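You operate a simulated robot arm through the tools that you are given. There is no shell and no other tool. Be economical: measure what you need, move in short steps, check, and stop when the job is done.

The job below is to be done with a simulated two-armed robot. You get a single attempt, and the scene is never put back.

Task
Count the vials on the bench top above the lids drawer, then put as many of the small beakers from the bench top above the lids drawer on the top of the black table. Pick up the blue cartridge with one hand, pass it to the other hand and put it on the grey mat. Open the sampler drawer. The order is free. Set down upright: small beaker.
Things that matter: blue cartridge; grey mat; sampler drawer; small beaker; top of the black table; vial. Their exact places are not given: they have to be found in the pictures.

Only the result counts: the job must be done as asked and must still hold three seconds after the hand-in. Knocking over, shifting, dropping, spilling or breaking anything else fails it. Lids that push on must go on centred and level and be pressed home; caps that screw on are set level and turned clockwise until they are tight.

Robot
Two 7-joint arms with fingered hands on one trunk, on a base that drives. Base frame: it is fixed to the floor where the robot stands at the start and does not move with it; the origin is under the middle of the robot, x ahead of it, y to its left, z up; the surface under the hand at the start is at about z = 0.755. Readings come in m, degrees, newtons and seconds.
The left shoulder is at the start at [0.03, 0.119, 1.069], the right one opposite. With the tool pointing down near the work surface each hand reaches from about 0.1 to 0.74 m from the robot's upright axis, wherever it stands, measured 20 degrees to its own side. Places, roughly: blue cartridge [-1.25, -0.5, 0.75]; grey mat (32x23 cm) [2.3, -4.02, 0.76]; sampler drawer [6.7, -4, 1]; top of the black table [-1.3, -0.8, 0.8]. Payload 3.8 kg a hand.
The tool frame of a hand sits at the grasp point between the pads (the TCP): z along the fingers, y along the line on which they close. The tips reach 0.025 m beyond it. The gripper opens to 0.088 m. The gripper's body begins 0.029 m behind the TCP. The gripper is a hand of 4 fingers: y runs from the thumb to the fingers, the wrist lies at [-0.013, -0.106, -0.174] in the tool frame, and closing takes about 1.5 s.
Orientation is told as [roll, pitch, yaw] about the base's x, y, z axes, in that order, counted from this pose: with the fingers straight down and the wrist toward the robot, the tool's x, y and z point along [0, 1, 0], [1, 0, 0] and [0, 0, -1] of the base frame.

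Tools
- The arms move only by the tool apply_moves. It takes "left_plan", "right_plan" or both (then of equal length, played together; a hand with none holds still); each is a list of rows, each a list of 6 numbers: the shift along the tool's x, y, z in units of 25 mm (1.0 is 25 mm), then the turn, a rotation vector about the tool's x, y, z in units of 8 degrees (1.0 is 8 degrees). In form: [[x, y, z, rx, ry, rz], ...]. A call has 1 to 20 rows; each row shifts and turns the commanded pose from where the row before left it, along the tool's axes as they then stand. "left_claw" and "right_claw" are, for a hand that has rows, the closure in counts, from 0 (fully open) to 255 (shut), set as the call begins (left out, the last holds). A call with a number of a shift or a turn outside -1 to 1 is refused whole. A row lasts 0.2 s, in which the tool goes at most 0.05 m and 8.6 degrees; a call with a longer step from one row to the next is refused whole, and so is a gripper value outside its range. Where a pose cannot be reached the arm comes as near as it can. A force on the tool above 40 N (or 10 N above the force at the start of the call, whichever is more), or a blocked arm, ends the call early, and 0.2 s more pass. The fingers move at their own pace (about 0.153 m/s each) and stop on an object; they squeeze with about 32 N. The grip force told is the motor's: it shows also when the fingers shut on nothing. Time passes only in rows, and 0.2 s behind the last, so rows that do not move let the fingers close. The reply holds the time, the measured pose of the TCP, the force on the tool along the base axes, the opening and the grip force, in the units named above and with some noise, with the torque about the TCP (base axes, N m) and any sound that the robot's microphone picked up.
- Cameras (640 x 400 px; columns grow to the right, rows downward): "scene" is now at [0.0645, 0.0077, 1.6143]; the picture's right is [0.03, -1.00, 0.00], its down [-0.77, -0.02, -0.64] and it looks along [0.64, 0.02, -0.77] (base axes); focal length 250 px, centre (320, 200). "left" rides on the left gripper at [-0.064, -0.083, -0.098] in its tool frame; the picture's right is [-0.62, -0.37, 0.69], its down [0.71, -0.63, 0.30] and it looks along [0.32, 0.68, 0.65] (tool axes); focal length 265 px, centre (320, 200). "right" rides on the right gripper at [0.064, -0.083, -0.098] in its tool frame; the picture's right is [-0.62, 0.37, -0.69], its down [-0.71, -0.63, 0.30] and it looks along [-0.32, 0.68, 0.65] (tool axes); focal length 265 px, centre (320, 200).
- snapshot(camera): a new picture of that camera. It takes no simulated time.
- raise_lower(by): slides the trunk up (or, below 0, down) by that many m; the arms and the scene camera ride with it, the base frame stays. It gives what a move gives, with no picture.
- steer(legs): drives the robot by 1 to 6 legs, each [ahead, left, turn to the left] in m, m and degrees, along the robot's own axes; the way and the turn of a leg run together, so that a leg with both is an arc; at most 1.5 m and 180 degrees a leg. The arms and the cameras ride along, it lands a little off, and it stops where it bumps. It gives what a move gives.
- move_fingers(index, middle, ring, thumb_bend, thumb_turn, hand): sets how far each is bent, from 0 (flat) to 1 (curled in); at 0.3 the hand is open as for a grip, at 0.7 the pads meet at the TCP. One left out holds its place. A second passes; each finger stops where it meets its share of the squeeze, and holds until it gets a number again. A gripper value or a shape takes the hand back. It gives what a move gives, with no picture; readings hold the bend of each and the force on the fingers (four entries, about 0 where the hand has none), thumb and palm. thumb_turn goes from beside the hand (0) to across from the fingers (1), as for a grip.
- set_grasp(shape, hand): the hand has 4 fingers and takes this shape, open, in about a second: jaw (thumb against the fingers, like two jaws); tri (thumb and two fingers); tip (a fingertip pinch); poke (one finger out to press); point (the index stretched); flat (the hand flat); cup (the hand cupped); fist (a fist). The gripper value then closes the fingers along that shape, each until it touches; the sizes above hold for jaw. It gives what a move gives, with no picture.
- pan_tilt(pan, tilt): turns the head with the scene camera to pan (to the left, within 120 degrees either way) and tilt (down, from -29 to 69), counted from straight ahead of the robot. It gives what a move gives.
- pixel_to_xyz(camera, pixels): for up to 12 pixels [column, row] of the newest picture of that camera ("zoom" is the newest enlarged one), the place [x, y, z] in the base frame of the surface seen there, good to about 0.002 m, but the place of the scene camera against the robot may be out by one fixed shift of up to 0.012 m in any direction. It takes no simulated time.
- zoom(camera, box): a new picture of the part [left, top, right, bottom] of that camera's present view, enlarged. It takes no simulated time.
- close_job(): hands the job in; it is judged then, once.

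Work in short steps. Measure before you move; look again where a grasp or a placing could have gone wrong, and mend it. You have 110 turns and 92 pictures in all, those below and enlarged ones among them. Open the grippers and draw the arms clear of the work before you hand the job in, unless the task says otherwise; then end with one line.

The tools are called after "Request:" as a command line: name --argument value ..., lists and objects as JSON in quotes. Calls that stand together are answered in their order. apply_moves: Moves the arms, as the interface text tells. Its arguments: {"type":"object","properties":{"left_plan":{"type":"array"},"left_claw":{"type":"number"},"right_plan":{"type":"array"},"right_claw":{"type":"number"}},"required":[]} The other tools are called the same way: raise_lower (by) slides the trunk up or down; set_grasp (shape, hand) gives the hand a shape; move_fingers (index, middle, ring, thumb_bend, thumb_turn, hand) moves the fingers one by one; steer (legs) drives the base; pan_tilt (pan, tilt) turns the head that bears the scene camera; snapshot (camera) takes a picture; pixel_to_xyz (camera, pixels) gives the place of the surface under pixels of a picture; zoom (camera, box) takes an enlarged picture of a part of a camera's view; close_job () hands the job in.

At the start:

```text
time: 0.0
left_eef_pos: [0.412, 0.2751, 1.0189]
left_orientation: [0.0, 0.0, 0.0]
left_ft_force: [-0.1, -0.5, -0.8]
left_wrist_torque: [-0.01, 0.0, -0.02]
left_gripper_width: 0.0875
left_gripper_force: 0.0
left_shape: jaw
left_bend: [0.3, 0.3, 0.3, 0.3, 0.98]
left_finger forces: [0.1, 0.0, 0.0, 0.1, 0.1, 0.0]
right_eef_pos: [0.5479, -0.2294, 1.1034]
right_orientation: [0.0, 0.0, 0.0]
right_ft_force: [-0.6, -0.3, -1.3]
right_wrist_torque: [0.01, 0.0, -0.03]
right_gripper_width: 0.0878
right_gripper_force: 0.1
right_shape: jaw
right_bend: [0.3, 0.3, 0.3, 0.3, 0.98]
right_finger forces: [0.0, 0.0, 0.1, 0.0, 0.0, 0.1]
trunk travel left (down, up): [-0.225, 0.365]
robot x, y, heading: [-0.0021, 0.0033, 0.1]
head pan, tilt: [1.5, 50.4]
```

scene: 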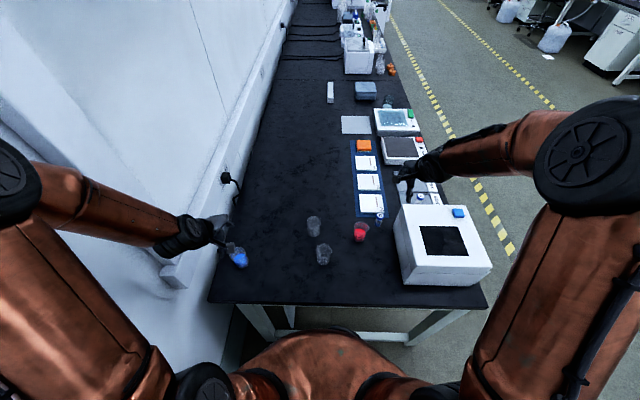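
right: 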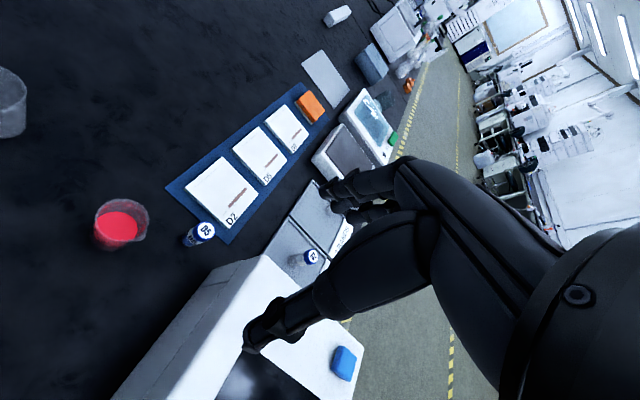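
left: 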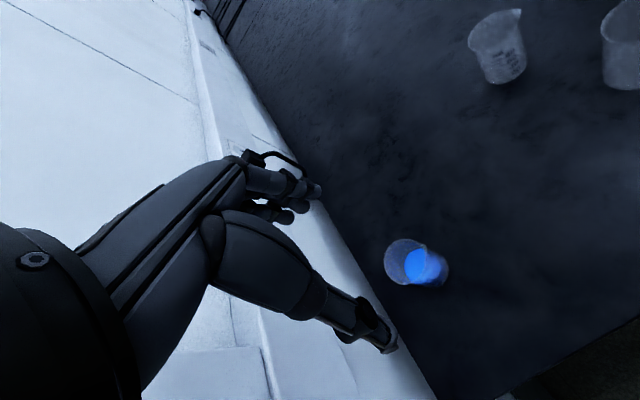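

The start picture shows a bench ahead with beakers and a blue object. The black table and cartridge are said to be behind me, so I look around with the head first.

Request:
pan_tilt --pan -120 --tilt 25

Request:
snapshot --camera "scene"

Request:
pan_tilt --pan -60 --tilt 15

Request:
snapshot --camera "scene"

```text
time: 2.0
left_eef_pos: [0.4124, 0.2731, 1.0191]
left_orientation: [0.1, 0.0, 0.0]
left_ft_force: [0.2, 0.8, 0.1]
left_wrist_torque: [-0.04, -0.04, 0.02]
left_gripper_width: 0.0877
left_gripper_force: 0.0
left_shape: jaw
left_bend: [0.3, 0.3, 0.3, 0.3, 0.98]
left_finger forces: [0.1, 0.1, 0.0, 0.1, 0.1, 0.0]
right_eef_pos: [0.5487, -0.23, 1.1032]
right_orientation: [0.0, 0.0, 0.0]
right_ft_force: [-0.4, 0.1, -0.3]
right_wrist_torque: [0.01, 0.02, -0.01]
right_gripper_width: 0.0878
right_gripper_force: 0.0
right_shape: jaw
right_bend: [0.3, 0.3, 0.3, 0.3, 0.98]
right_finger forces: [0.0, 0.0, 0.0, 0.1, 0.0, 0.0]
trunk travel left (down, up): [-0.225, 0.365]
robot x, y, heading: [-0.0006, -0.0009, 0.0]
head pan, tilt: [-120.0, 25.0]
```

```text
88 pictures are left
```

scene: 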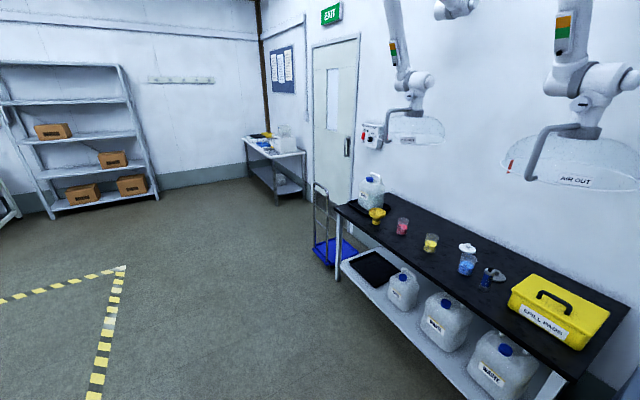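

```text
time: 3.3
left_eef_pos: [0.4125, 0.2751, 1.019]
left_orientation: [-0.1, 0.0, 0.0]
left_ft_force: [-0.8, -0.4, -0.4]
left_wrist_torque: [-0.01, -0.02, -0.03]
left_gripper_width: 0.0874
left_gripper_force: 0.1
left_shape: jaw
left_bend: [0.3, 0.3, 0.3, 0.3, 0.98]
left_finger forces: [0.0, 0.0, 0.1, 0.0, 0.0, 0.0]
right_eef_pos: [0.5489, -0.2296, 1.1031]
right_orientation: [0.0, 0.0, 0.0]
right_ft_force: [-0.2, -0.4, 0.3]
right_wrist_torque: [-0.01, -0.02, -0.01]
right_gripper_width: 0.0877
right_gripper_force: 0.0
right_shape: jaw
right_bend: [0.3, 0.3, 0.3, 0.3, 0.98]
right_finger forces: [0.1, 0.0, 0.1, 0.0, 0.1, 0.0]
trunk travel left (down, up): [-0.225, 0.365]
robot x, y, heading: [-0.0009, 0.0015, 0.0]
head pan, tilt: [-60.0, 15.0]
```

```text
87 pictures are left
```

scene: 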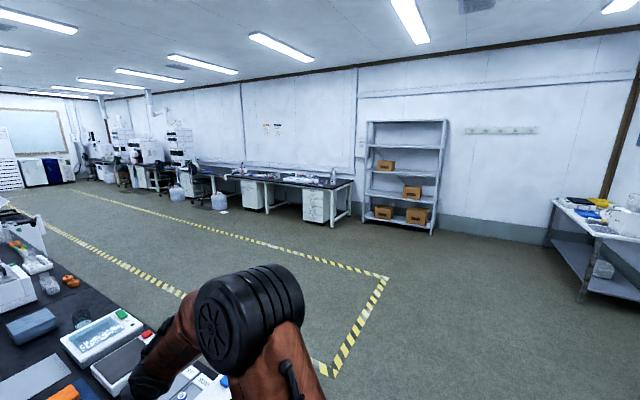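

The black table with the yellow box is behind me. I zoom on the far-wall benches and their drawers, which stand at about columns 230–350.

Request:
zoom --camera "scene" --box '[220, 160, 360, 247]'

Request:
pixel_to_xyz --camera "scene" --pixels '[[250, 177], [318, 182], [340, 186], [315, 205], [252, 195], [185, 155], [140, 155], [600, 205], [400, 190]]'

Request:
zoom --camera "scene" --box '[80, 110, 240, 210]'

```text
4.57 times, centred on (290, 204) of scene
```

zoom: 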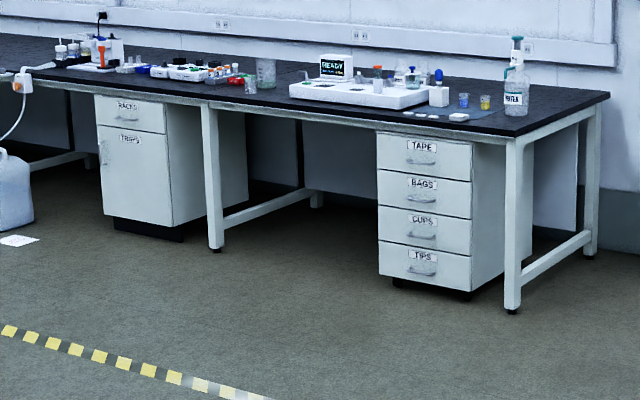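

```text
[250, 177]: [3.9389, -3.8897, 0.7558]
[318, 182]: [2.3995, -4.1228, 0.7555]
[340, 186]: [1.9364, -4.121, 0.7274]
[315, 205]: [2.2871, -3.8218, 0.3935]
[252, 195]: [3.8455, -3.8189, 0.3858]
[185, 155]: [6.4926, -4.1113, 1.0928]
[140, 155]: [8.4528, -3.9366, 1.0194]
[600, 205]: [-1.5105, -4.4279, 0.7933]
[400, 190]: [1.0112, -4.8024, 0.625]
```

```text
4.00 times, centred on (160, 160) of scene
```

zoom: 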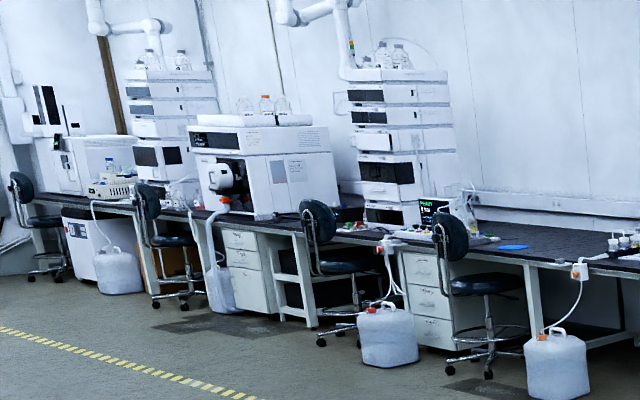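

No "LIDS" label among those I can read (TAPE, BAGS, CUPS, TIPS, RACKS). I back away from the near bench and strafe right into the aisle to look at the aisle side of the near bench.

Request:
steer --legs '[[-0.35, 0, 0], [0, -1.4, 0]]'

Request:
pan_tilt --pan 35 --tilt 25

Request:
snapshot --camera "scene"

```text
time: 12.2
left_eef_pos: [0.0675, -1.1329, 1.0186]
left_orientation: [0.0, 0.1, 0.7]
left_ft_force: [0.5, -0.1, -0.5]
left_wrist_torque: [0.02, -0.02, -0.02]
left_gripper_width: 0.0876
left_gripper_force: 0.1
left_shape: jaw
left_bend: [0.3, 0.3, 0.3, 0.3, 0.98]
left_finger forces: [0.0, 0.0, 0.1, 0.1, 0.0, 0.1]
right_eef_pos: [0.2096, -1.6351, 1.1024]
right_orientation: [0.0, 0.0, 0.7]
right_ft_force: [0.5, 0.2, -0.3]
right_wrist_torque: [0.0, 0.0, 0.01]
right_gripper_width: 0.0876
right_gripper_force: 0.1
right_shape: jaw
right_bend: [0.3, 0.3, 0.3, 0.3, 0.98]
right_finger forces: [0.1, 0.0, 0.0, 0.1, 0.1, 0.0]
trunk travel left (down, up): [-0.225, 0.365]
robot x, y, heading: [-0.342, -1.4108, 0.8]
head pan, tilt: [-60.0, 15.0]
```

```text
time: 13.9
left_eef_pos: [0.0673, -1.1328, 1.0179]
left_orientation: [0.0, 0.1, 0.7]
left_ft_force: [0.6, 0.4, 0.4]
left_wrist_torque: [-0.04, 0.0, -0.01]
left_gripper_width: 0.0874
left_gripper_force: 0.0
left_shape: jaw
left_bend: [0.3, 0.3, 0.3, 0.3, 0.98]
left_finger forces: [0.1, 0.1, 0.1, 0.0, 0.1, 0.0]
right_eef_pos: [0.2084, -1.6351, 1.104]
right_orientation: [0.0, 0.0, 0.7]
right_ft_force: [0.2, -0.6, -0.4]
right_wrist_torque: [0.04, 0.04, -0.01]
right_gripper_width: 0.0876
right_gripper_force: 0.2
right_shape: jaw
right_bend: [0.3, 0.3, 0.3, 0.3, 0.98]
right_finger forces: [0.0, 0.0, 0.1, 0.0, 0.0, 0.0]
trunk travel left (down, up): [-0.225, 0.365]
robot x, y, heading: [-0.3445, -1.413, 1.3]
head pan, tilt: [35.0, 25.0]
```

```text
84 pictures are left
```

scene: 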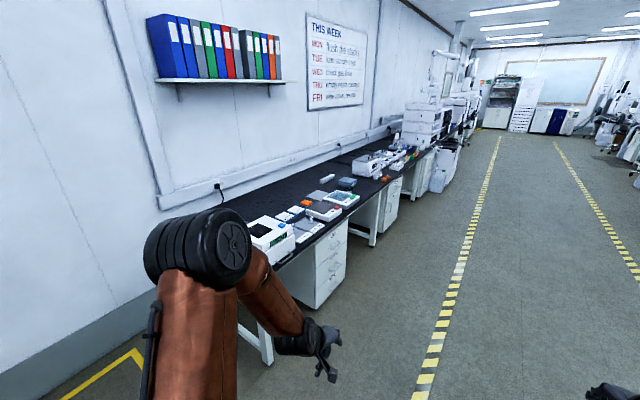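

Drawer cabinets stand at (330,260) and (388,207) on the aisle side. I zoom to read the labels.

Request:
zoom --camera "scene" --box '[280, 90, 480, 315]'

Request:
steer --legs '[[1.4, 0, 0], [0, 0, 80]]'

Request:
pan_tilt --pan 0 --tilt 30

Request:
snapshot --camera "scene"

```text
1.78 times, centred on (380, 202) of scene
```

zoom: 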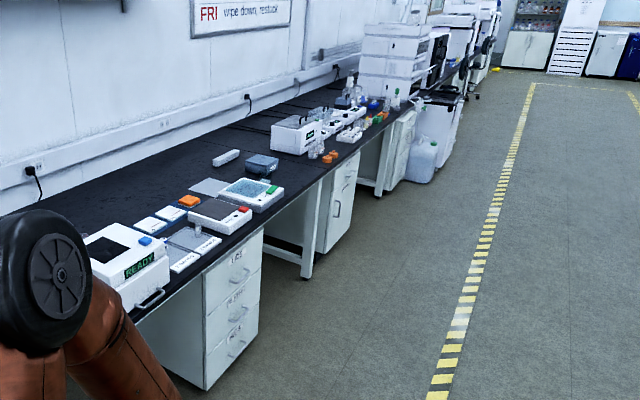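

```text
time: 24.4
left_eef_pos: [0.867, -0.9459, 1.0174]
left_orientation: [0.0, -0.1, 81.0]
left_ft_force: [-0.3, -0.4, -1.0]
left_wrist_torque: [0.0, -0.03, -0.01]
left_gripper_width: 0.0878
left_gripper_force: 0.2
left_shape: jaw
left_bend: [0.3, 0.3, 0.3, 0.3, 0.98]
left_finger forces: [0.2, 0.0, 0.0, 0.0, 0.0, 0.0]
right_eef_pos: [1.3857, -0.8902, 1.1017]
right_orientation: [0.0, 0.0, 80.9]
right_ft_force: [0.5, 0.1, -0.7]
right_wrist_torque: [0.02, -0.01, -0.03]
right_gripper_width: 0.0874
right_gripper_force: 0.0
right_shape: jaw
right_bend: [0.3, 0.3, 0.3, 0.3, 0.98]
right_finger forces: [0.0, 0.0, 0.0, 0.1, 0.0, 0.0]
trunk travel left (down, up): [-0.225, 0.365]
robot x, y, heading: [1.0734, -1.3957, 81.0]
head pan, tilt: [35.0, 25.0]
```

```text
time: 25.4
left_eef_pos: [0.8653, -0.9454, 1.0174]
left_orientation: [0.0, 0.0, 81.0]
left_ft_force: [-0.2, -0.6, 1.1]
left_wrist_torque: [0.0, -0.02, 0.01]
left_gripper_width: 0.0876
left_gripper_force: 0.0
left_shape: jaw
left_bend: [0.3, 0.3, 0.3, 0.3, 0.98]
left_finger forces: [0.0, 0.0, 0.0, 0.1, 0.0, 0.0]
right_eef_pos: [1.3856, -0.8908, 1.1028]
right_orientation: [0.1, 0.1, 80.9]
right_ft_force: [0.3, 0.0, -0.1]
right_wrist_torque: [0.01, -0.03, 0.0]
right_gripper_width: 0.0876
right_gripper_force: 0.0
right_shape: jaw
right_bend: [0.3, 0.3, 0.3, 0.3, 0.98]
right_finger forces: [0.1, 0.1, 0.1, 0.1, 0.1, 0.0]
trunk travel left (down, up): [-0.225, 0.365]
robot x, y, heading: [1.0699, -1.3959, 80.9]
head pan, tilt: [0.0, 30.0]
```

```text
82 pictures are left
```

scene: 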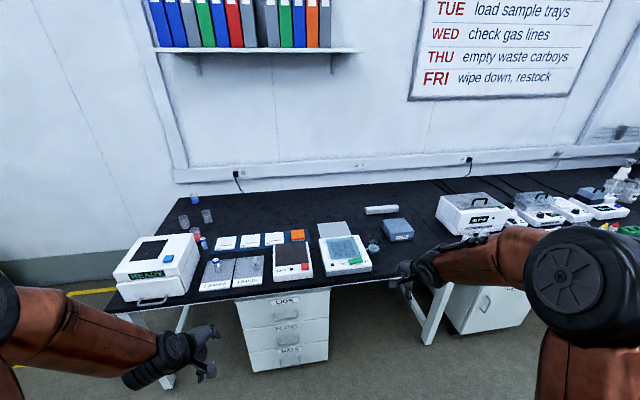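

Request:
zoom --camera "scene" --box '[220, 270, 348, 370]'

Request:
zoom --camera "scene" --box '[110, 180, 420, 310]'

```text
4.00 times, centred on (284, 320) of scene
```

zoom: 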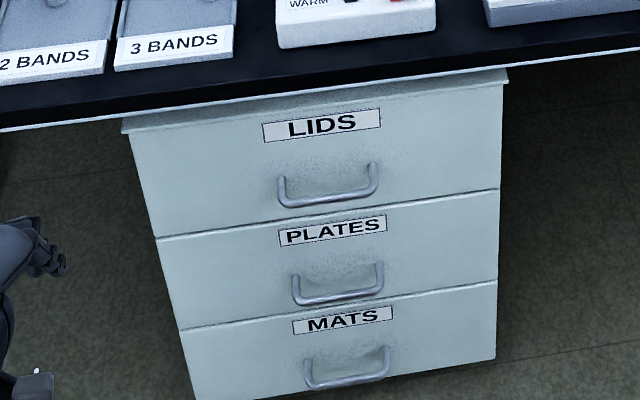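

```text
2.06 times, centred on (265, 245) of scene
```

zoom: 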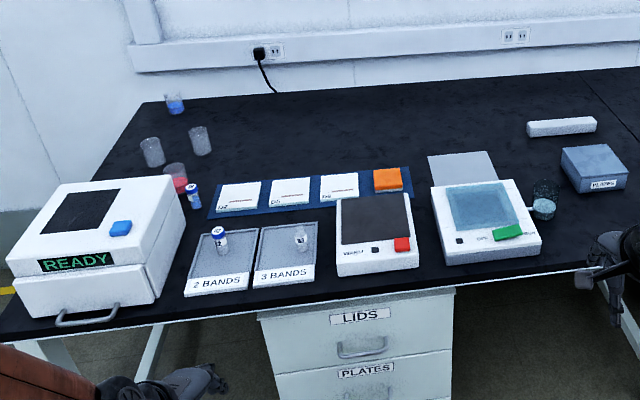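

LIDS is under this near bench. Now a detailed look to count vials (three seen so far: (193,195), (219,240), (300,238) in the zoom) and identify the beaker-like items.

Request:
zoom --camera "scene" --box '[165, 185, 285, 285]'

Request:
zoom --camera "scene" --box '[340, 190, 500, 285]'

Request:
pixel_to_xyz --camera "scene" --pixels '[[184, 224], [208, 218], [195, 202], [195, 236], [204, 243], [180, 215], [120, 305], [405, 190], [640, 170], [380, 210]]'

```text
4.00 times, centred on (225, 235) of scene
```

zoom: 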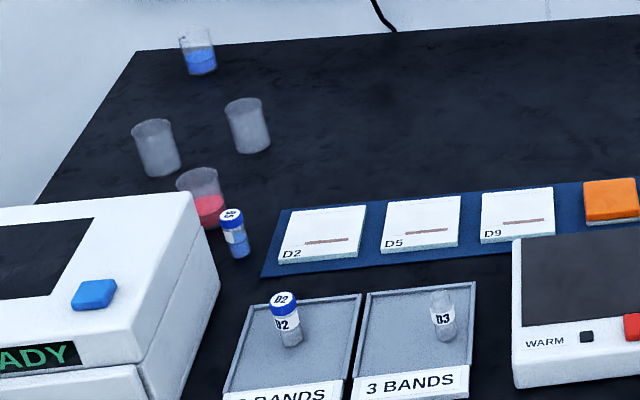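

```text
4.00 times, centred on (420, 238) of scene
```

zoom: 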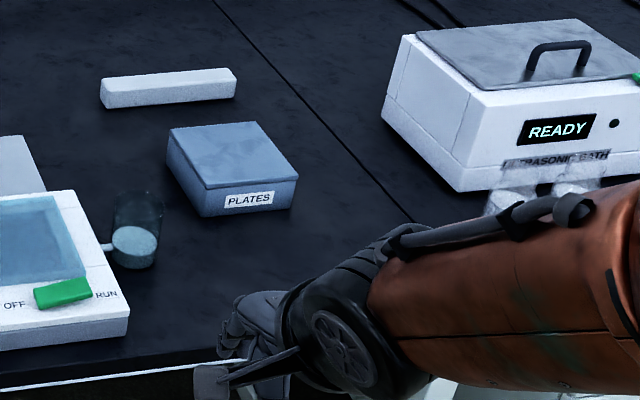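

```text
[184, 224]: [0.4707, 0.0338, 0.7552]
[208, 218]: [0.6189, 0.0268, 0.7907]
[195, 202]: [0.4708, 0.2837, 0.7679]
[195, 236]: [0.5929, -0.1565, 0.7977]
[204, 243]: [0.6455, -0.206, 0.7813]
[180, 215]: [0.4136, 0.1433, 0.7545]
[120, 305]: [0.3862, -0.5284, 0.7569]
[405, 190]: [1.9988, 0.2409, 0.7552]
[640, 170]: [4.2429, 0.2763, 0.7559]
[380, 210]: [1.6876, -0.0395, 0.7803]
```

Vials on the bench top: three (S3, D2, D3), so three of the four small beakers go over. I drive back toward the start spot and look at the black table on the way.

Request:
steer --legs '[[0, 0, -81], [-1.4, 0, 0]]'

Request:
pan_tilt --pan 120 --tilt 35

Request:
snapshot --camera "scene"

```text
time: 35.9
left_eef_pos: [0.0627, -1.139, 1.0181]
left_orientation: [-0.1, 0.0, 0.7]
left_ft_force: [0.4, 0.2, -0.5]
left_wrist_torque: [0.04, -0.01, 0.01]
left_gripper_width: 0.0877
left_gripper_force: 0.0
left_shape: jaw
left_bend: [0.3, 0.3, 0.3, 0.3, 0.98]
left_finger forces: [0.0, 0.0, 0.0, 0.0, 0.0, 0.0]
right_eef_pos: [0.2034, -1.6417, 1.1035]
right_orientation: [0.1, 0.0, 0.7]
right_ft_force: [0.6, -1.4, 0.6]
right_wrist_torque: [0.0, -0.02, -0.02]
right_gripper_width: 0.0875
right_gripper_force: 0.0
right_shape: jaw
right_bend: [0.3, 0.3, 0.3, 0.3, 0.98]
right_finger forces: [0.0, 0.0, 0.0, 0.0, 0.0, 0.1]
trunk travel left (down, up): [-0.225, 0.365]
robot x, y, heading: [-0.3447, -1.4173, 0.9]
head pan, tilt: [0.0, 30.0]
```

```text
time: 37.9
left_eef_pos: [0.0617, -1.1383, 1.0183]
left_orientation: [0.0, 0.0, 0.7]
left_ft_force: [0.8, -0.3, -0.2]
left_wrist_torque: [0.03, -0.01, 0.01]
left_gripper_width: 0.0876
left_gripper_force: 0.0
left_shape: jaw
left_bend: [0.3, 0.3, 0.3, 0.3, 0.98]
left_finger forces: [0.0, 0.0, 0.0, 0.1, 0.1, 0.0]
right_eef_pos: [0.2034, -1.6407, 1.1034]
right_orientation: [0.0, 0.0, 0.7]
right_ft_force: [0.3, -0.4, 0.4]
right_wrist_torque: [-0.01, -0.01, 0.02]
right_gripper_width: 0.0876
right_gripper_force: 0.0
right_shape: jaw
right_bend: [0.3, 0.3, 0.3, 0.3, 0.98]
right_finger forces: [0.0, 0.0, 0.0, 0.1, 0.1, 0.0]
trunk travel left (down, up): [-0.225, 0.365]
robot x, y, heading: [-0.3455, -1.4196, 0.5]
head pan, tilt: [120.0, 35.0]
```

```text
77 pictures are left
```

scene: 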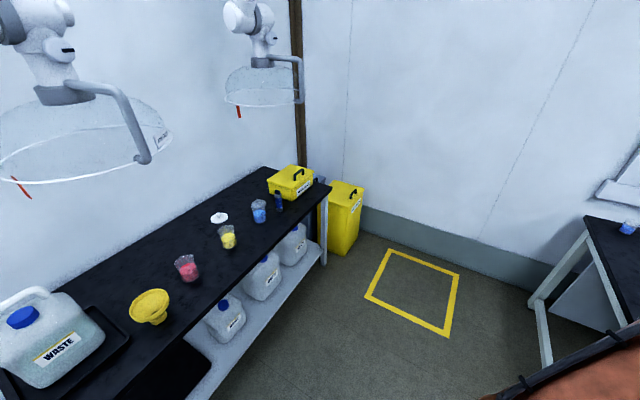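

Request:
zoom --camera "scene" --box '[120, 155, 330, 300]'

Request:
pixel_to_xyz --camera "scene" --pixels '[[278, 200], [278, 210], [219, 217], [259, 210], [228, 236], [187, 268], [150, 300], [290, 187], [200, 240], [326, 188], [265, 168], [160, 370]]'

```text
2.76 times, centred on (225, 228) of scene
```

zoom: 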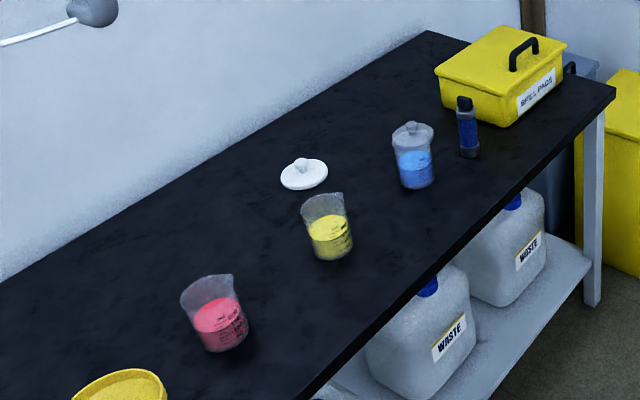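

```text
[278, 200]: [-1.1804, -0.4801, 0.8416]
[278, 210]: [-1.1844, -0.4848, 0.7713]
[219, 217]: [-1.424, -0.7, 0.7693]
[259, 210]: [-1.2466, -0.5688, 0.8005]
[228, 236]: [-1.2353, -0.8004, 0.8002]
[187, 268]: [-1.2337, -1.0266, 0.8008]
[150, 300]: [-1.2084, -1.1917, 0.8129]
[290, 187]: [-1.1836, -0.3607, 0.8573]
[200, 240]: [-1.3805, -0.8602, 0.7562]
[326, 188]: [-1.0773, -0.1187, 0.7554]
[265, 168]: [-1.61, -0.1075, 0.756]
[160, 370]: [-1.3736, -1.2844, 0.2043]
```

The cartridge is the blue cylinder standing at about (-1.185, -0.485), and free table spots lie along x≈-1.14 between the coloured beakers. I return to the bench end to measure the small beakers.

Request:
steer --legs '[[0, 1.42, 0], [0.25, 0, 0]]'

Request:
pan_tilt --pan 0 --tilt 55

Request:
snapshot --camera "scene"

```text
time: 46.3
left_eef_pos: [0.3014, 0.2687, 1.0175]
left_orientation: [0.0, 0.1, 0.7]
left_ft_force: [0.7, -0.1, -0.3]
left_wrist_torque: [0.03, 0.03, -0.01]
left_gripper_width: 0.0874
left_gripper_force: 0.1
left_shape: jaw
left_bend: [0.3, 0.3, 0.3, 0.3, 0.98]
left_finger forces: [0.1, 0.0, 0.1, 0.0, 0.0, 0.0]
right_eef_pos: [0.4416, -0.2327, 1.1036]
right_orientation: [0.0, 0.2, 0.6]
right_ft_force: [0.0, 1.2, 0.4]
right_wrist_torque: [-0.01, 0.02, 0.01]
right_gripper_width: 0.0873
right_gripper_force: 0.0
right_shape: jaw
right_bend: [0.3, 0.3, 0.3, 0.3, 0.98]
right_finger forces: [0.0, 0.0, 0.0, 0.0, 0.1, 0.0]
trunk travel left (down, up): [-0.225, 0.365]
robot x, y, heading: [-0.1105, -0.0108, 0.7]
head pan, tilt: [120.0, 35.0]
```

```text
time: 48.3
left_eef_pos: [0.2998, 0.2695, 1.02]
left_orientation: [0.0, -0.1, 0.5]
left_ft_force: [-0.4, 0.3, -0.7]
left_wrist_torque: [0.0, 0.02, -0.02]
left_gripper_width: 0.0876
left_gripper_force: 0.1
left_shape: jaw
left_bend: [0.3, 0.3, 0.3, 0.3, 0.98]
left_finger forces: [0.0, 0.1, 0.0, 0.1, 0.0, 0.0]
right_eef_pos: [0.4406, -0.2322, 1.1023]
right_orientation: [0.0, 0.0, 0.6]
right_ft_force: [0.2, 0.8, 0.0]
right_wrist_torque: [0.03, -0.01, 0.01]
right_gripper_width: 0.0878
right_gripper_force: 0.0
right_shape: jaw
right_bend: [0.3, 0.3, 0.3, 0.3, 0.98]
right_finger forces: [0.1, 0.0, 0.0, 0.0, 0.0, 0.0]
trunk travel left (down, up): [-0.225, 0.365]
robot x, y, heading: [-0.1066, -0.0096, 0.7]
head pan, tilt: [0.0, 55.0]
```

```text
75 pictures are left
```

scene: 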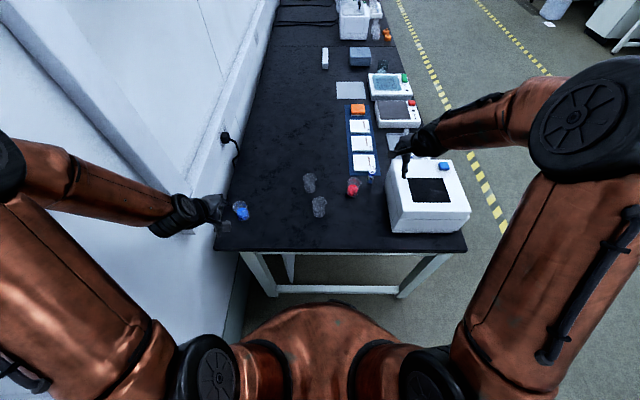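

Beakers appear near (310,182), (319,207), (353,188), (241,210). I zoom for precise rim points.

Request:
zoom --camera "scene" --box '[220, 160, 380, 260]'

```text
4.00 times, centred on (300, 210) of scene
```

zoom: 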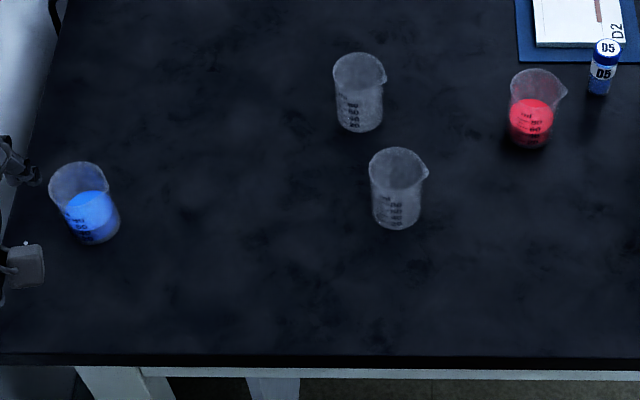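

Now I measure points on the beakers: rims and front faces.

Request:
pixel_to_xyz --camera "zoom" --pixels '[[398, 205], [373, 205], [418, 205], [397, 226], [398, 188], [360, 110], [360, 131], [338, 108], [382, 108], [530, 130], [512, 125], [552, 125]]'

Request:
pixel_to_xyz --camera "zoom" --pixels '[[90, 220], [93, 243], [398, 148], [400, 188], [358, 54], [538, 70], [528, 147], [300, 353], [95, 352]]'

```text
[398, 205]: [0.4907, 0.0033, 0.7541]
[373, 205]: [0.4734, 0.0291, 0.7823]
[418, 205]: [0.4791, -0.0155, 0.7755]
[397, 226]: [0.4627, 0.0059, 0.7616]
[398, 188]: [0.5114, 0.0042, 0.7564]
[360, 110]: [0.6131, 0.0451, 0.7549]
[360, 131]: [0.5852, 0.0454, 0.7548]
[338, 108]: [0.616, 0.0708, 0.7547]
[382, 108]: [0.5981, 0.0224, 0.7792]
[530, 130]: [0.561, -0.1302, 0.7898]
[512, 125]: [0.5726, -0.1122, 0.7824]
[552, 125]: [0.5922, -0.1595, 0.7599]
```

```text
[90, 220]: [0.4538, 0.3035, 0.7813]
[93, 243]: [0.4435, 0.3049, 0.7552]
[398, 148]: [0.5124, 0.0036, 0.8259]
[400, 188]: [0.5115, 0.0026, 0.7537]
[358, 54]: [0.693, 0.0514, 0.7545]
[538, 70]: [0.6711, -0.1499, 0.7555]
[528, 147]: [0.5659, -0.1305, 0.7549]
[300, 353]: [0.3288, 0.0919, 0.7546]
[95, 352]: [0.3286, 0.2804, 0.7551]
```

Beaker A is centred near (0.488, 0.006), B near (0.609, 0.046), red near (0.587, -0.134), each about 46 mm wide and 70 mm high. I drive 0.1 m closer and bring both hands over A (left) and red (right).

Request:
pixel_to_xyz --camera "scene" --pixels '[[372, 172], [372, 180], [388, 178], [392, 225], [390, 190], [389, 165], [440, 175]]'

Request:
steer --legs '[[0.1, 0, 0]]'

```text
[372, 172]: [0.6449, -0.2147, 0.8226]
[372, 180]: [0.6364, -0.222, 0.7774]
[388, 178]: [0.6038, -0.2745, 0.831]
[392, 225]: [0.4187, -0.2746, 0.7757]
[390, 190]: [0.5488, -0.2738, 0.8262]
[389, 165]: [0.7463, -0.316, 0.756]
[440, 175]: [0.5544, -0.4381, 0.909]
```

```text
time: 49.5
left_eef_pos: [0.4018, 0.2686, 1.019]
left_orientation: [0.0, 0.2, 0.7]
left_ft_force: [-0.5, 0.1, 0.4]
left_wrist_torque: [-0.01, 0.0, 0.0]
left_gripper_width: 0.0873
left_gripper_force: 0.0
left_shape: jaw
left_bend: [0.3, 0.3, 0.3, 0.3, 0.98]
left_finger forces: [0.1, 0.0, 0.0, 0.1, 0.1, 0.1]
right_eef_pos: [0.5442, -0.2317, 1.1027]
right_orientation: [-0.1, 0.1, 0.6]
right_ft_force: [0.3, 0.3, 0.3]
right_wrist_torque: [-0.02, 0.0, -0.02]
right_gripper_width: 0.0875
right_gripper_force: 0.0
right_shape: jaw
right_bend: [0.3, 0.3, 0.3, 0.3, 0.98]
right_finger forces: [0.0, 0.0, 0.0, 0.1, 0.0, 0.1]
trunk travel left (down, up): [-0.225, 0.365]
robot x, y, heading: [-0.003, -0.0063, 0.7]
head pan, tilt: [0.0, 55.0]
```

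Both hands go to hover poses above their beakers, with the right hand then yawing +25° to keep clear of the vial at (0.64, -0.22).

Request:
apply_moves --left_plan '[[-0.875, 0.29, 0.25, 0, 0, 0], [-0.875, 0.29, 0.25, 0, 0, 0], [-0.875, 0.29, 0.25, 0, 0, 0], [-0.875, 0.29, 0.25, 0, 0, 0], [-0.875, 0.29, 0.25, 0, 0, 0], [-0.875, 0.29, 0.25, 0, 0, 0], [-0.875, 0.29, 0.25, 0, 0, 0], [-0.875, 0.29, 0.25, 0, 0, 0], [-0.875, 0.29, 0.25, 0, 0, 0], [-0.875, 0.29, 0.25, 0, 0, 0], [-0.875, 0.29, 0.25, 0, 0, 0], [-0.875, 0.29, 0.25, 0, 0, 0], [0, 0, 0, 0, 0, 0], [0, 0, 0, 0, 0, 0], [0, 0, 0, 0, 0, 0], [0, 0, 0, 0, 0, 0]]' --right_plan '[[0.33, 0.14, 0.5, 0, 0, 0], [0.33, 0.14, 0.5, 0, 0, 0], [0.33, 0.14, 0.5, 0, 0, 0], [0.33, 0.14, 0.5, 0, 0, 0], [0.33, 0.14, 0.5, 0, 0, 0], [0.33, 0.14, 0.5, 0, 0, 0], [0.33, 0.14, 0.5, 0, 0, 0], [0.33, 0.14, 0.5, 0, 0, 0], [0.33, 0.14, 0.5, 0, 0, 0], [0.33, 0.14, 0.5, 0, 0, 0], [0.33, 0.14, 0.5, 0, 0, 0], [0.33, 0.14, 0.5, 0, 0, 0], [0, 0, 0, 0, 0, -0.8], [0, 0, 0, 0, 0, -0.8], [0, 0, 0, 0, 0, -0.8], [0, 0, 0, 0, 0, -0.7]]'

Request:
snapshot --camera "left"

Request:
snapshot --camera "right"

```text
time: 52.9
left_eef_pos: [0.4901, 0.0081, 0.9447]
left_orientation: [0.0, 0.0, 0.7]
left_ft_force: [0.4, 0.1, 0.1]
left_wrist_torque: [0.0, -0.02, 0.02]
left_gripper_width: 0.0874
left_gripper_force: 0.1
left_shape: jaw
left_bend: [0.3, 0.3, 0.3, 0.3, 0.98]
left_finger forces: [0.1, 0.0, 0.0, 0.1, 0.1, 0.1]
right_eef_pos: [0.5839, -0.1333, 0.9521]
right_orientation: [0.0, 0.0, 25.6]
right_ft_force: [0.3, -0.1, -0.2]
right_wrist_torque: [-0.01, 0.02, 0.01]
right_gripper_width: 0.0878
right_gripper_force: 0.0
right_shape: jaw
right_bend: [0.3, 0.3, 0.3, 0.3, 0.98]
right_finger forces: [0.0, 0.1, 0.0, 0.1, 0.0, 0.0]
trunk travel left (down, up): [-0.225, 0.365]
robot x, y, heading: [-0.0104, -0.0107, 0.7]
head pan, tilt: [0.0, 55.0]
```

```text
73 pictures are left
```

left: 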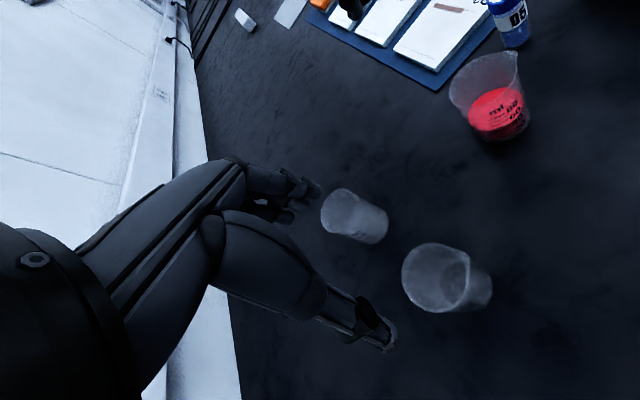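

```text
72 pictures are left
```

right: 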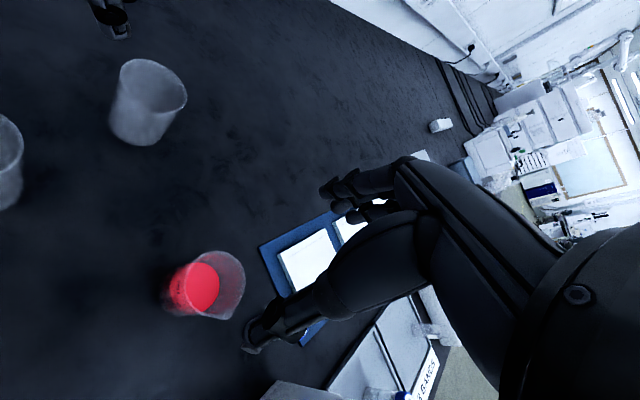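

TCP lines project to about (427,274) left and (208,275) right, and the beakers sit there. I verify with the wrist cameras' own depth.

Request:
pixel_to_xyz --camera "left" --pixels '[[412, 290], [425, 305], [440, 245], [465, 310], [490, 285], [420, 270]]'

Request:
pixel_to_xyz --camera "right" --pixels '[[200, 288], [218, 252], [242, 285], [225, 318], [167, 290], [195, 314]]'

```text
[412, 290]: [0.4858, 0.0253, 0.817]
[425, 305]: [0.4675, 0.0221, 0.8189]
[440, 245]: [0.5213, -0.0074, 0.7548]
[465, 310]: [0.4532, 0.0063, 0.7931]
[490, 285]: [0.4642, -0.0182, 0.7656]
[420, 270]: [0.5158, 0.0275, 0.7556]
```

```text
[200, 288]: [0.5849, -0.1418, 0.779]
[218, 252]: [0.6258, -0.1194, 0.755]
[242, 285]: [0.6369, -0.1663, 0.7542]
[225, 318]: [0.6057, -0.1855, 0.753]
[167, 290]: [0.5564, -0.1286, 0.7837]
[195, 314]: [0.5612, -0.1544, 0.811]
```

Wrist cameras place A at about (0.479, 0.000) and red at about (0.578, -0.141), so the scene camera is off by about (+0.009, +0.006). I correct sideways and descend to z≈0.803 with both hands.

Request:
apply_moves --left_plan '[[-0.32, -0.44, 0, 0, 0, 0], [0, 0, 0.7, 0, 0, 0], [0, 0, 0.7, 0, 0, 0], [0, 0, 0.7, 0, 0, 0], [0, 0, 0.7, 0, 0, 0], [0, 0, 0.7, 0, 0, 0], [0, 0, 0.7, 0, 0, 0], [0, 0, 0.7, 0, 0, 0], [0, 0, 0.77, 0, 0, 0]]' --right_plan '[[-0.18, -0.355, 0, 0, 0, 0], [0, 0, 0.75, 0, 0, 0], [0, 0, 0.75, 0, 0, 0], [0, 0, 0.75, 0, 0, 0], [0, 0, 0.75, 0, 0, 0], [0, 0, 0.75, 0, 0, 0], [0, 0, 0.75, 0, 0, 0], [0, 0, 0.75, 0, 0, 0], [0, 0, 0.7, 0, 0, 0]]'

Request:
snapshot --camera "left"

Request:
snapshot --camera "right"

```text
time: 54.9
left_eef_pos: [0.4805, 0.0011, 0.8014]
left_orientation: [0.0, 0.0, 0.8]
left_ft_force: [-0.9, 0.6, 1.0]
left_wrist_torque: [0.02, 0.0, 0.03]
left_gripper_width: 0.0876
left_gripper_force: 0.0
left_shape: jaw
left_bend: [0.3, 0.3, 0.3, 0.3, 0.98]
left_finger forces: [0.0, 0.1, 0.0, 0.0, 0.2, 0.0]
right_eef_pos: [0.5796, -0.1406, 0.8035]
right_orientation: [0.0, 0.1, 25.5]
right_ft_force: [0.7, -0.7, -0.3]
right_wrist_torque: [-0.01, 0.0, 0.0]
right_gripper_width: 0.0876
right_gripper_force: 0.1
right_shape: jaw
right_bend: [0.3, 0.3, 0.3, 0.3, 0.98]
right_finger forces: [0.1, 0.0, 0.0, 0.0, 0.0, 0.0]
trunk travel left (down, up): [-0.225, 0.365]
robot x, y, heading: [-0.0097, -0.0082, 0.7]
head pan, tilt: [0.0, 55.0]
```

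```text
71 pictures are left
```

left: 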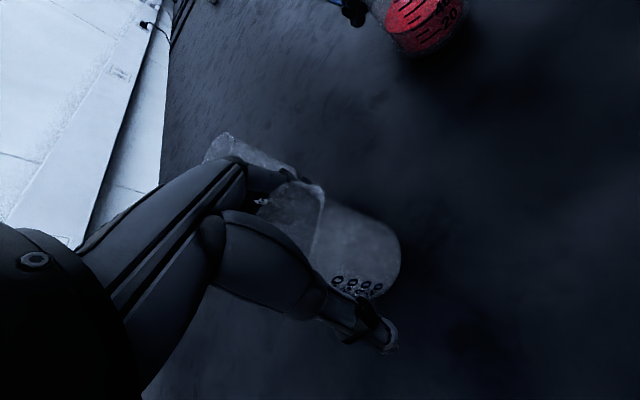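

```text
70 pictures are left
```

right: 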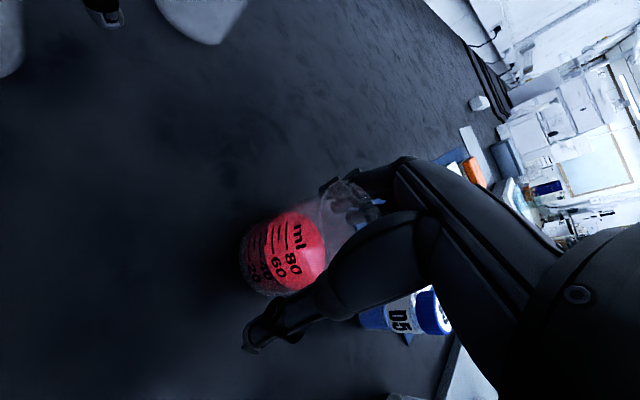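

Both beakers sit between thumb and fingers. I close both hands moderately.

Request:
apply_moves --left_plan '[[0, 0, 0, 0, 0, 0], [0, 0, 0, 0, 0, 0], [0, 0, 0, 0, 0, 0], [0, 0, 0, 0, 0, 0], [0, 0, 0, 0, 0, 0], [0, 0, 0, 0, 0, 0], [0, 0, 0, 0, 0, 0], [0, 0, 0, 0, 0, 0]]' --right_plan '[[0, 0, 0, 0, 0, 0], [0, 0, 0, 0, 0, 0], [0, 0, 0, 0, 0, 0], [0, 0, 0, 0, 0, 0], [0, 0, 0, 0, 0, 0], [0, 0, 0, 0, 0, 0], [0, 0, 0, 0, 0, 0], [0, 0, 0, 0, 0, 0]]' --left_claw 160 --right_claw 160

```text
time: 56.7
left_eef_pos: [0.4803, 0.0001, 0.8017]
left_orientation: [0.1, 0.0, 0.7]
left_ft_force: [0.0, -0.8, -0.1]
left_wrist_torque: [-0.01, 0.0, -0.01]
left_gripper_width: 0.0433
left_gripper_force: 31.8
left_shape: jaw
left_bend: [0.74, 0.44, 0.48, 0.71, 1.0]
left_finger forces: [17.9, 10.0, 0.0, 0.0, 28.1, 0.0]
right_eef_pos: [0.5779, -0.1417, 0.8032]
right_orientation: [0.0, 0.0, 25.4]
right_ft_force: [0.1, 0.8, 0.3]
right_wrist_torque: [0.0, 0.0, 0.02]
right_gripper_width: 0.0434
right_gripper_force: 31.6
right_shape: jaw
right_bend: [0.74, 0.44, 0.48, 0.71, 1.0]
right_finger forces: [18.4, 9.2, 0.0, 0.0, 28.0, 0.1]
trunk travel left (down, up): [-0.225, 0.365]
robot x, y, heading: [-0.0065, -0.0094, 0.6]
head pan, tilt: [0.0, 55.0]
```

Both hold firmly at 43 mm. I lift both hands straight up by 0.15 m.

Request:
apply_moves --left_plan '[[0, 0, -0.5, 0, 0, 0], [0, 0, -0.7, 0, 0, 0], [0, 0, -0.7, 0, 0, 0], [0, 0, -0.7, 0, 0, 0], [0, 0, -0.7, 0, 0, 0], [0, 0, -0.7, 0, 0, 0], [0, 0, -0.7, 0, 0, 0], [0, 0, -0.7, 0, 0, 0], [0, 0, -0.5, 0, 0, 0]]' --right_plan '[[0, 0, -0.5, 0, 0, 0], [0, 0, -0.7, 0, 0, 0], [0, 0, -0.7, 0, 0, 0], [0, 0, -0.7, 0, 0, 0], [0, 0, -0.7, 0, 0, 0], [0, 0, -0.7, 0, 0, 0], [0, 0, -0.7, 0, 0, 0], [0, 0, -0.7, 0, 0, 0], [0, 0, -0.5, 0, 0, 0]]'

Request:
snapshot --camera "scene"

```text
time: 58.7
left_eef_pos: [0.4796, -0.0006, 0.9501]
left_orientation: [0.0, 0.0, 0.7]
left_ft_force: [-0.5, -0.1, -1.1]
left_wrist_torque: [-0.02, 0.0, 0.01]
left_gripper_width: 0.0433
left_gripper_force: 32.3
left_shape: jaw
left_bend: [0.74, 0.44, 0.48, 0.71, 1.0]
left_finger forces: [17.9, 10.1, 0.0, 0.1, 28.0, 0.1]
right_eef_pos: [0.577, -0.14, 0.9508]
right_orientation: [0.0, 0.0, 25.5]
right_ft_force: [0.9, 0.3, -0.9]
right_wrist_torque: [0.0, -0.01, -0.01]
right_gripper_width: 0.0433
right_gripper_force: 32.1
right_shape: jaw
right_bend: [0.74, 0.44, 0.48, 0.71, 1.0]
right_finger forces: [18.6, 9.2, 0.0, 0.0, 28.1, 0.0]
trunk travel left (down, up): [-0.225, 0.365]
robot x, y, heading: [-0.0075, -0.0103, 0.4]
head pan, tilt: [0.0, 55.0]
```

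```text
69 pictures are left
```

scene: 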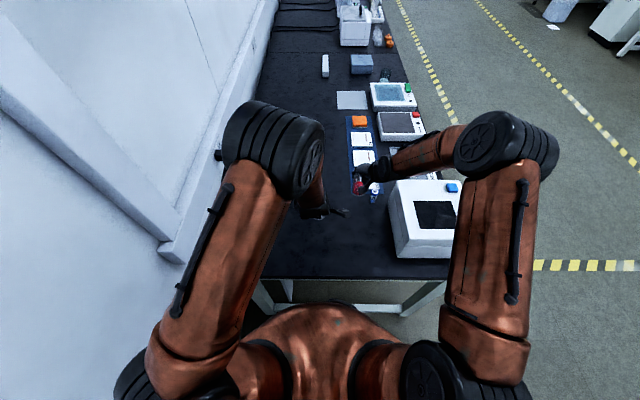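

Both beakers are in hand. I back out, strafe right, turn around to face the black table and look.

Request:
steer --legs '[[-0.45, 0, 0], [0, -0.8, 0], [0, 0, 179]]'

Request:
pan_tilt --pan 0 --tilt 45

Request:
snapshot --camera "scene"

```text
time: 72.6
left_eef_pos: [-0.9346, -0.8103, 0.9493]
left_orientation: [0.0, 0.0, 179.4]
left_ft_force: [0.7, 0.2, -0.4]
left_wrist_torque: [-0.01, 0.0, 0.0]
left_gripper_width: 0.0429
left_gripper_force: 31.6
left_shape: jaw
left_bend: [0.74, 0.44, 0.48, 0.71, 1.0]
left_finger forces: [17.6, 9.8, 0.0, 0.0, 27.5, 0.0]
right_eef_pos: [-1.0292, -0.6663, 0.9509]
right_orientation: [0.0, 0.0, -155.9]
right_ft_force: [-0.1, 1.0, -0.9]
right_wrist_torque: [0.04, 0.02, 0.01]
right_gripper_width: 0.0428
right_gripper_force: 32.4
right_shape: jaw
right_bend: [0.74, 0.44, 0.48, 0.71, 1.0]
right_finger forces: [18.2, 9.2, 0.0, 0.1, 27.6, 0.1]
trunk travel left (down, up): [-0.225, 0.365]
robot x, y, heading: [-0.4416, -0.8129, 179.1]
head pan, tilt: [0.0, 55.0]
```

```text
time: 73.3
left_eef_pos: [-0.9339, -0.81, 0.9511]
left_orientation: [0.0, 0.0, 179.5]
left_ft_force: [-0.4, -0.6, -1.0]
left_wrist_torque: [0.0, -0.01, 0.02]
left_gripper_width: 0.0425
left_gripper_force: 31.7
left_shape: jaw
left_bend: [0.74, 0.44, 0.48, 0.71, 1.0]
left_finger forces: [17.7, 9.8, 0.1, 0.0, 27.5, 0.0]
right_eef_pos: [-1.0291, -0.6654, 0.9514]
right_orientation: [-0.1, 0.0, -155.9]
right_ft_force: [-0.7, 0.8, -1.3]
right_wrist_torque: [0.0, -0.03, 0.01]
right_gripper_width: 0.0427
right_gripper_force: 32.5
right_shape: jaw
right_bend: [0.74, 0.44, 0.48, 0.71, 1.0]
right_finger forces: [18.3, 9.1, 0.0, 0.0, 27.6, 0.1]
trunk travel left (down, up): [-0.225, 0.365]
robot x, y, heading: [-0.4471, -0.8119, 179.3]
head pan, tilt: [0.0, 45.0]
```

```text
68 pictures are left
```

scene: 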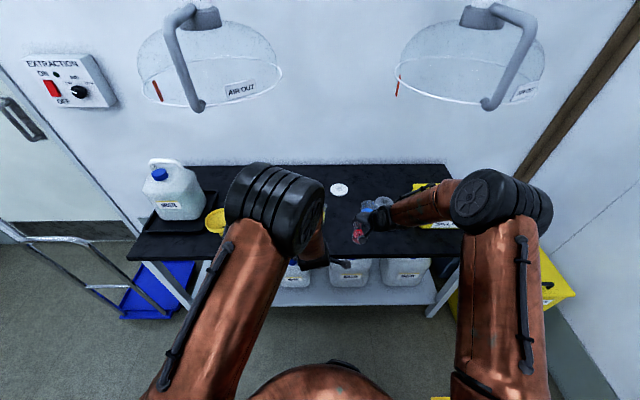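

The arms block the view, but earlier measures give the gaps. I drive 0.15 m nearer, then check with the wrist cameras.

Request:
steer --legs '[[0.15, 0, 0]]'

Request:
snapshot --camera "left"

Request:
snapshot --camera "right"

```text
time: 74.7
left_eef_pos: [-1.0852, -0.8073, 0.9498]
left_orientation: [0.0, 0.0, 179.2]
left_ft_force: [-1.6, -0.6, -0.1]
left_wrist_torque: [0.0, 0.01, -0.01]
left_gripper_width: 0.0429
left_gripper_force: 31.8
left_shape: jaw
left_bend: [0.74, 0.44, 0.48, 0.71, 1.0]
left_finger forces: [17.7, 9.9, 0.0, 0.0, 27.6, 0.0]
right_eef_pos: [-1.18, -0.665, 0.9505]
right_orientation: [0.0, 0.1, -155.9]
right_ft_force: [-0.7, 0.3, -0.4]
right_wrist_torque: [-0.01, -0.01, -0.01]
right_gripper_width: 0.0431
right_gripper_force: 32.3
right_shape: jaw
right_bend: [0.74, 0.44, 0.48, 0.71, 1.0]
right_finger forces: [18.3, 9.2, 0.0, 0.0, 27.7, 0.1]
trunk travel left (down, up): [-0.225, 0.365]
robot x, y, heading: [-0.5967, -0.8106, 179.3]
head pan, tilt: [0.0, 45.0]
```

```text
67 pictures are left
```

left: 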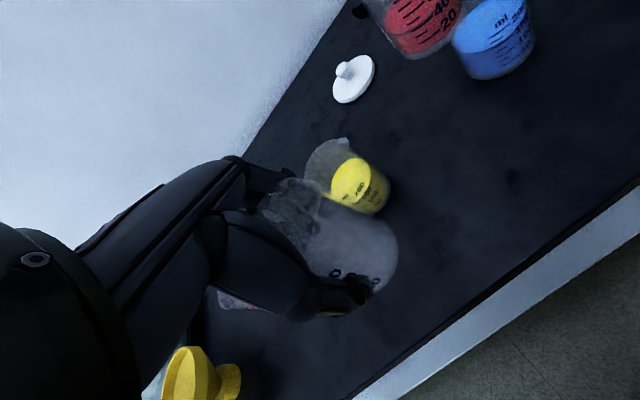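

```text
66 pictures are left
```

right: 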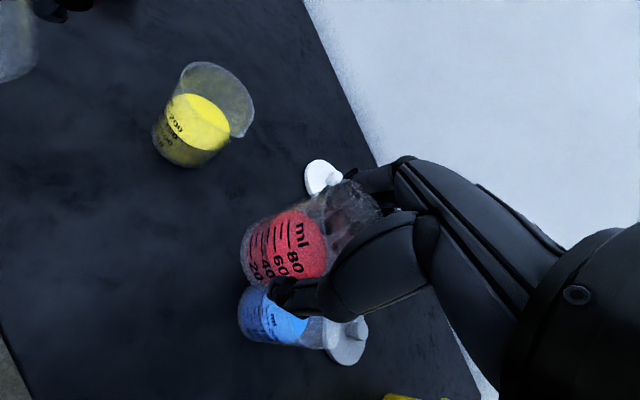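

Request:
pixel_to_xyz --camera "right" --pixels '[[205, 120], [165, 150], [195, 160], [250, 320], [260, 338], [245, 300], [315, 180]]'

Request:
pixel_to_xyz --camera "left" --pixels '[[360, 185], [385, 190], [375, 210], [480, 70], [520, 65], [420, 370], [230, 380]]'

```text
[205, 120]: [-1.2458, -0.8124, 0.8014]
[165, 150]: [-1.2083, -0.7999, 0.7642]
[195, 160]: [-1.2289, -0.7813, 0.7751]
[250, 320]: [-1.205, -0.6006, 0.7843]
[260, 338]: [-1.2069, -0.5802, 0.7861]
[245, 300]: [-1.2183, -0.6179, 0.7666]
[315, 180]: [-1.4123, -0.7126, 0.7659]
```

```text
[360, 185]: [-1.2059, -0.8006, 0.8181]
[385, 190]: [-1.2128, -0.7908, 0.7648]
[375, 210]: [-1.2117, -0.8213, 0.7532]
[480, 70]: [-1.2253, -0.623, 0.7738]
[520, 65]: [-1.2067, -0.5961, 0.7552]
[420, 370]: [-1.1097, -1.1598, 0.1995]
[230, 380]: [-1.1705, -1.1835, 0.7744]
```

Yellow is centred about (-1.243,-0.81) and blue about (-1.24,-0.585), so I place red at (-1.14,-0.70) and the empty beaker at (-1.14,-0.92). I move sideways first, then down to just above the top.

Request:
apply_moves --left_plan '[[0.76, 0.36, 0, 0, 0, 0], [0.76, 0.36, 0, 0, 0, 0], [0.76, 0.36, 0, 0, 0, 0], [0.76, 0.36, 0, 0, 0, 0], [0.76, 0.36, 0, 0, 0, 0], [0.75, 0.34, 0, 0, 0, 0], [0, 0, 0.7, 0, 0, 0], [0, 0, 0.7, 0, 0, 0], [0, 0, 0.7, 0, 0, 0], [0, 0, 0.7, 0, 0, 0], [0, 0, 0.7, 0, 0, 0], [0, 0, 0.7, 0, 0, 0], [0, 0, 0.7, 0, 0, 0], [0, 0, 0.5, 0, 0, 0], [0, 0, 0.3, 0, 0, 0]]' --right_plan '[[0.4, -0.18, 0, 0, 0, 0], [0.4, -0.18, 0, 0, 0, 0], [0.4, -0.18, 0, 0, 0, 0], [0.4, -0.18, 0, 0, 0, 0], [0.33, -0.17, 0, 0, 0, 0], [0, 0, 0, 0, 0, 0], [0, 0, 0.7, 0, 0, 0], [0, 0, 0.7, 0, 0, 0], [0, 0, 0.7, 0, 0, 0], [0, 0, 0.7, 0, 0, 0], [0, 0, 0.7, 0, 0, 0], [0, 0, 0.7, 0, 0, 0], [0, 0, 0.7, 0, 0, 0], [0, 0, 0.5, 0, 0, 0], [0, 0, 0.3, 0, 0, 0]]'

Request:
snapshot --camera "left"

Request:
snapshot --camera "right"

```text
time: 77.9
left_eef_pos: [-1.1393, -0.9208, 0.8064]
left_orientation: [0.0, 0.2, 179.3]
left_ft_force: [-0.6, 1.0, 0.6]
left_wrist_torque: [0.01, 0.0, -0.01]
left_gripper_width: 0.0431
left_gripper_force: 32.6
left_shape: jaw
left_bend: [0.74, 0.44, 0.48, 0.71, 1.0]
left_finger forces: [17.7, 9.9, 0.0, 0.1, 27.5, 0.1]
right_eef_pos: [-1.1389, -0.6989, 0.8096]
right_orientation: [0.1, 0.1, -155.8]
right_ft_force: [-0.5, -0.4, -0.4]
right_wrist_torque: [0.0, 0.0, -0.01]
right_gripper_width: 0.0426
right_gripper_force: 31.6
right_shape: jaw
right_bend: [0.74, 0.44, 0.48, 0.71, 1.0]
right_finger forces: [18.4, 9.1, 0.0, 0.1, 27.6, 0.0]
trunk travel left (down, up): [-0.225, 0.365]
robot x, y, heading: [-0.598, -0.8104, 179.4]
head pan, tilt: [0.0, 45.0]
```

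```text
65 pictures are left
```

left: 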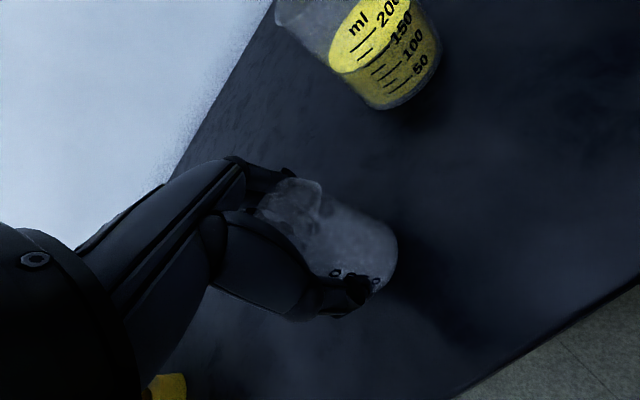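

```text
64 pictures are left
```

right: 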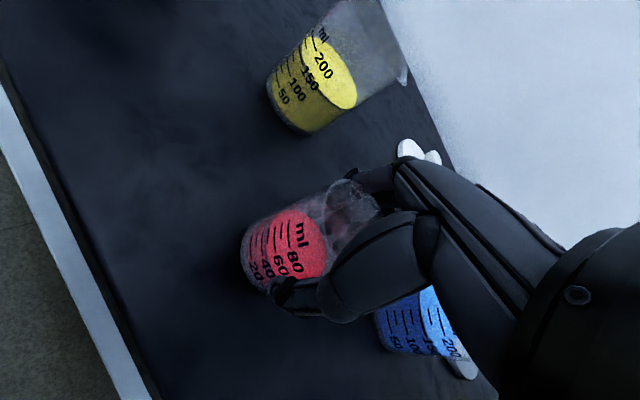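

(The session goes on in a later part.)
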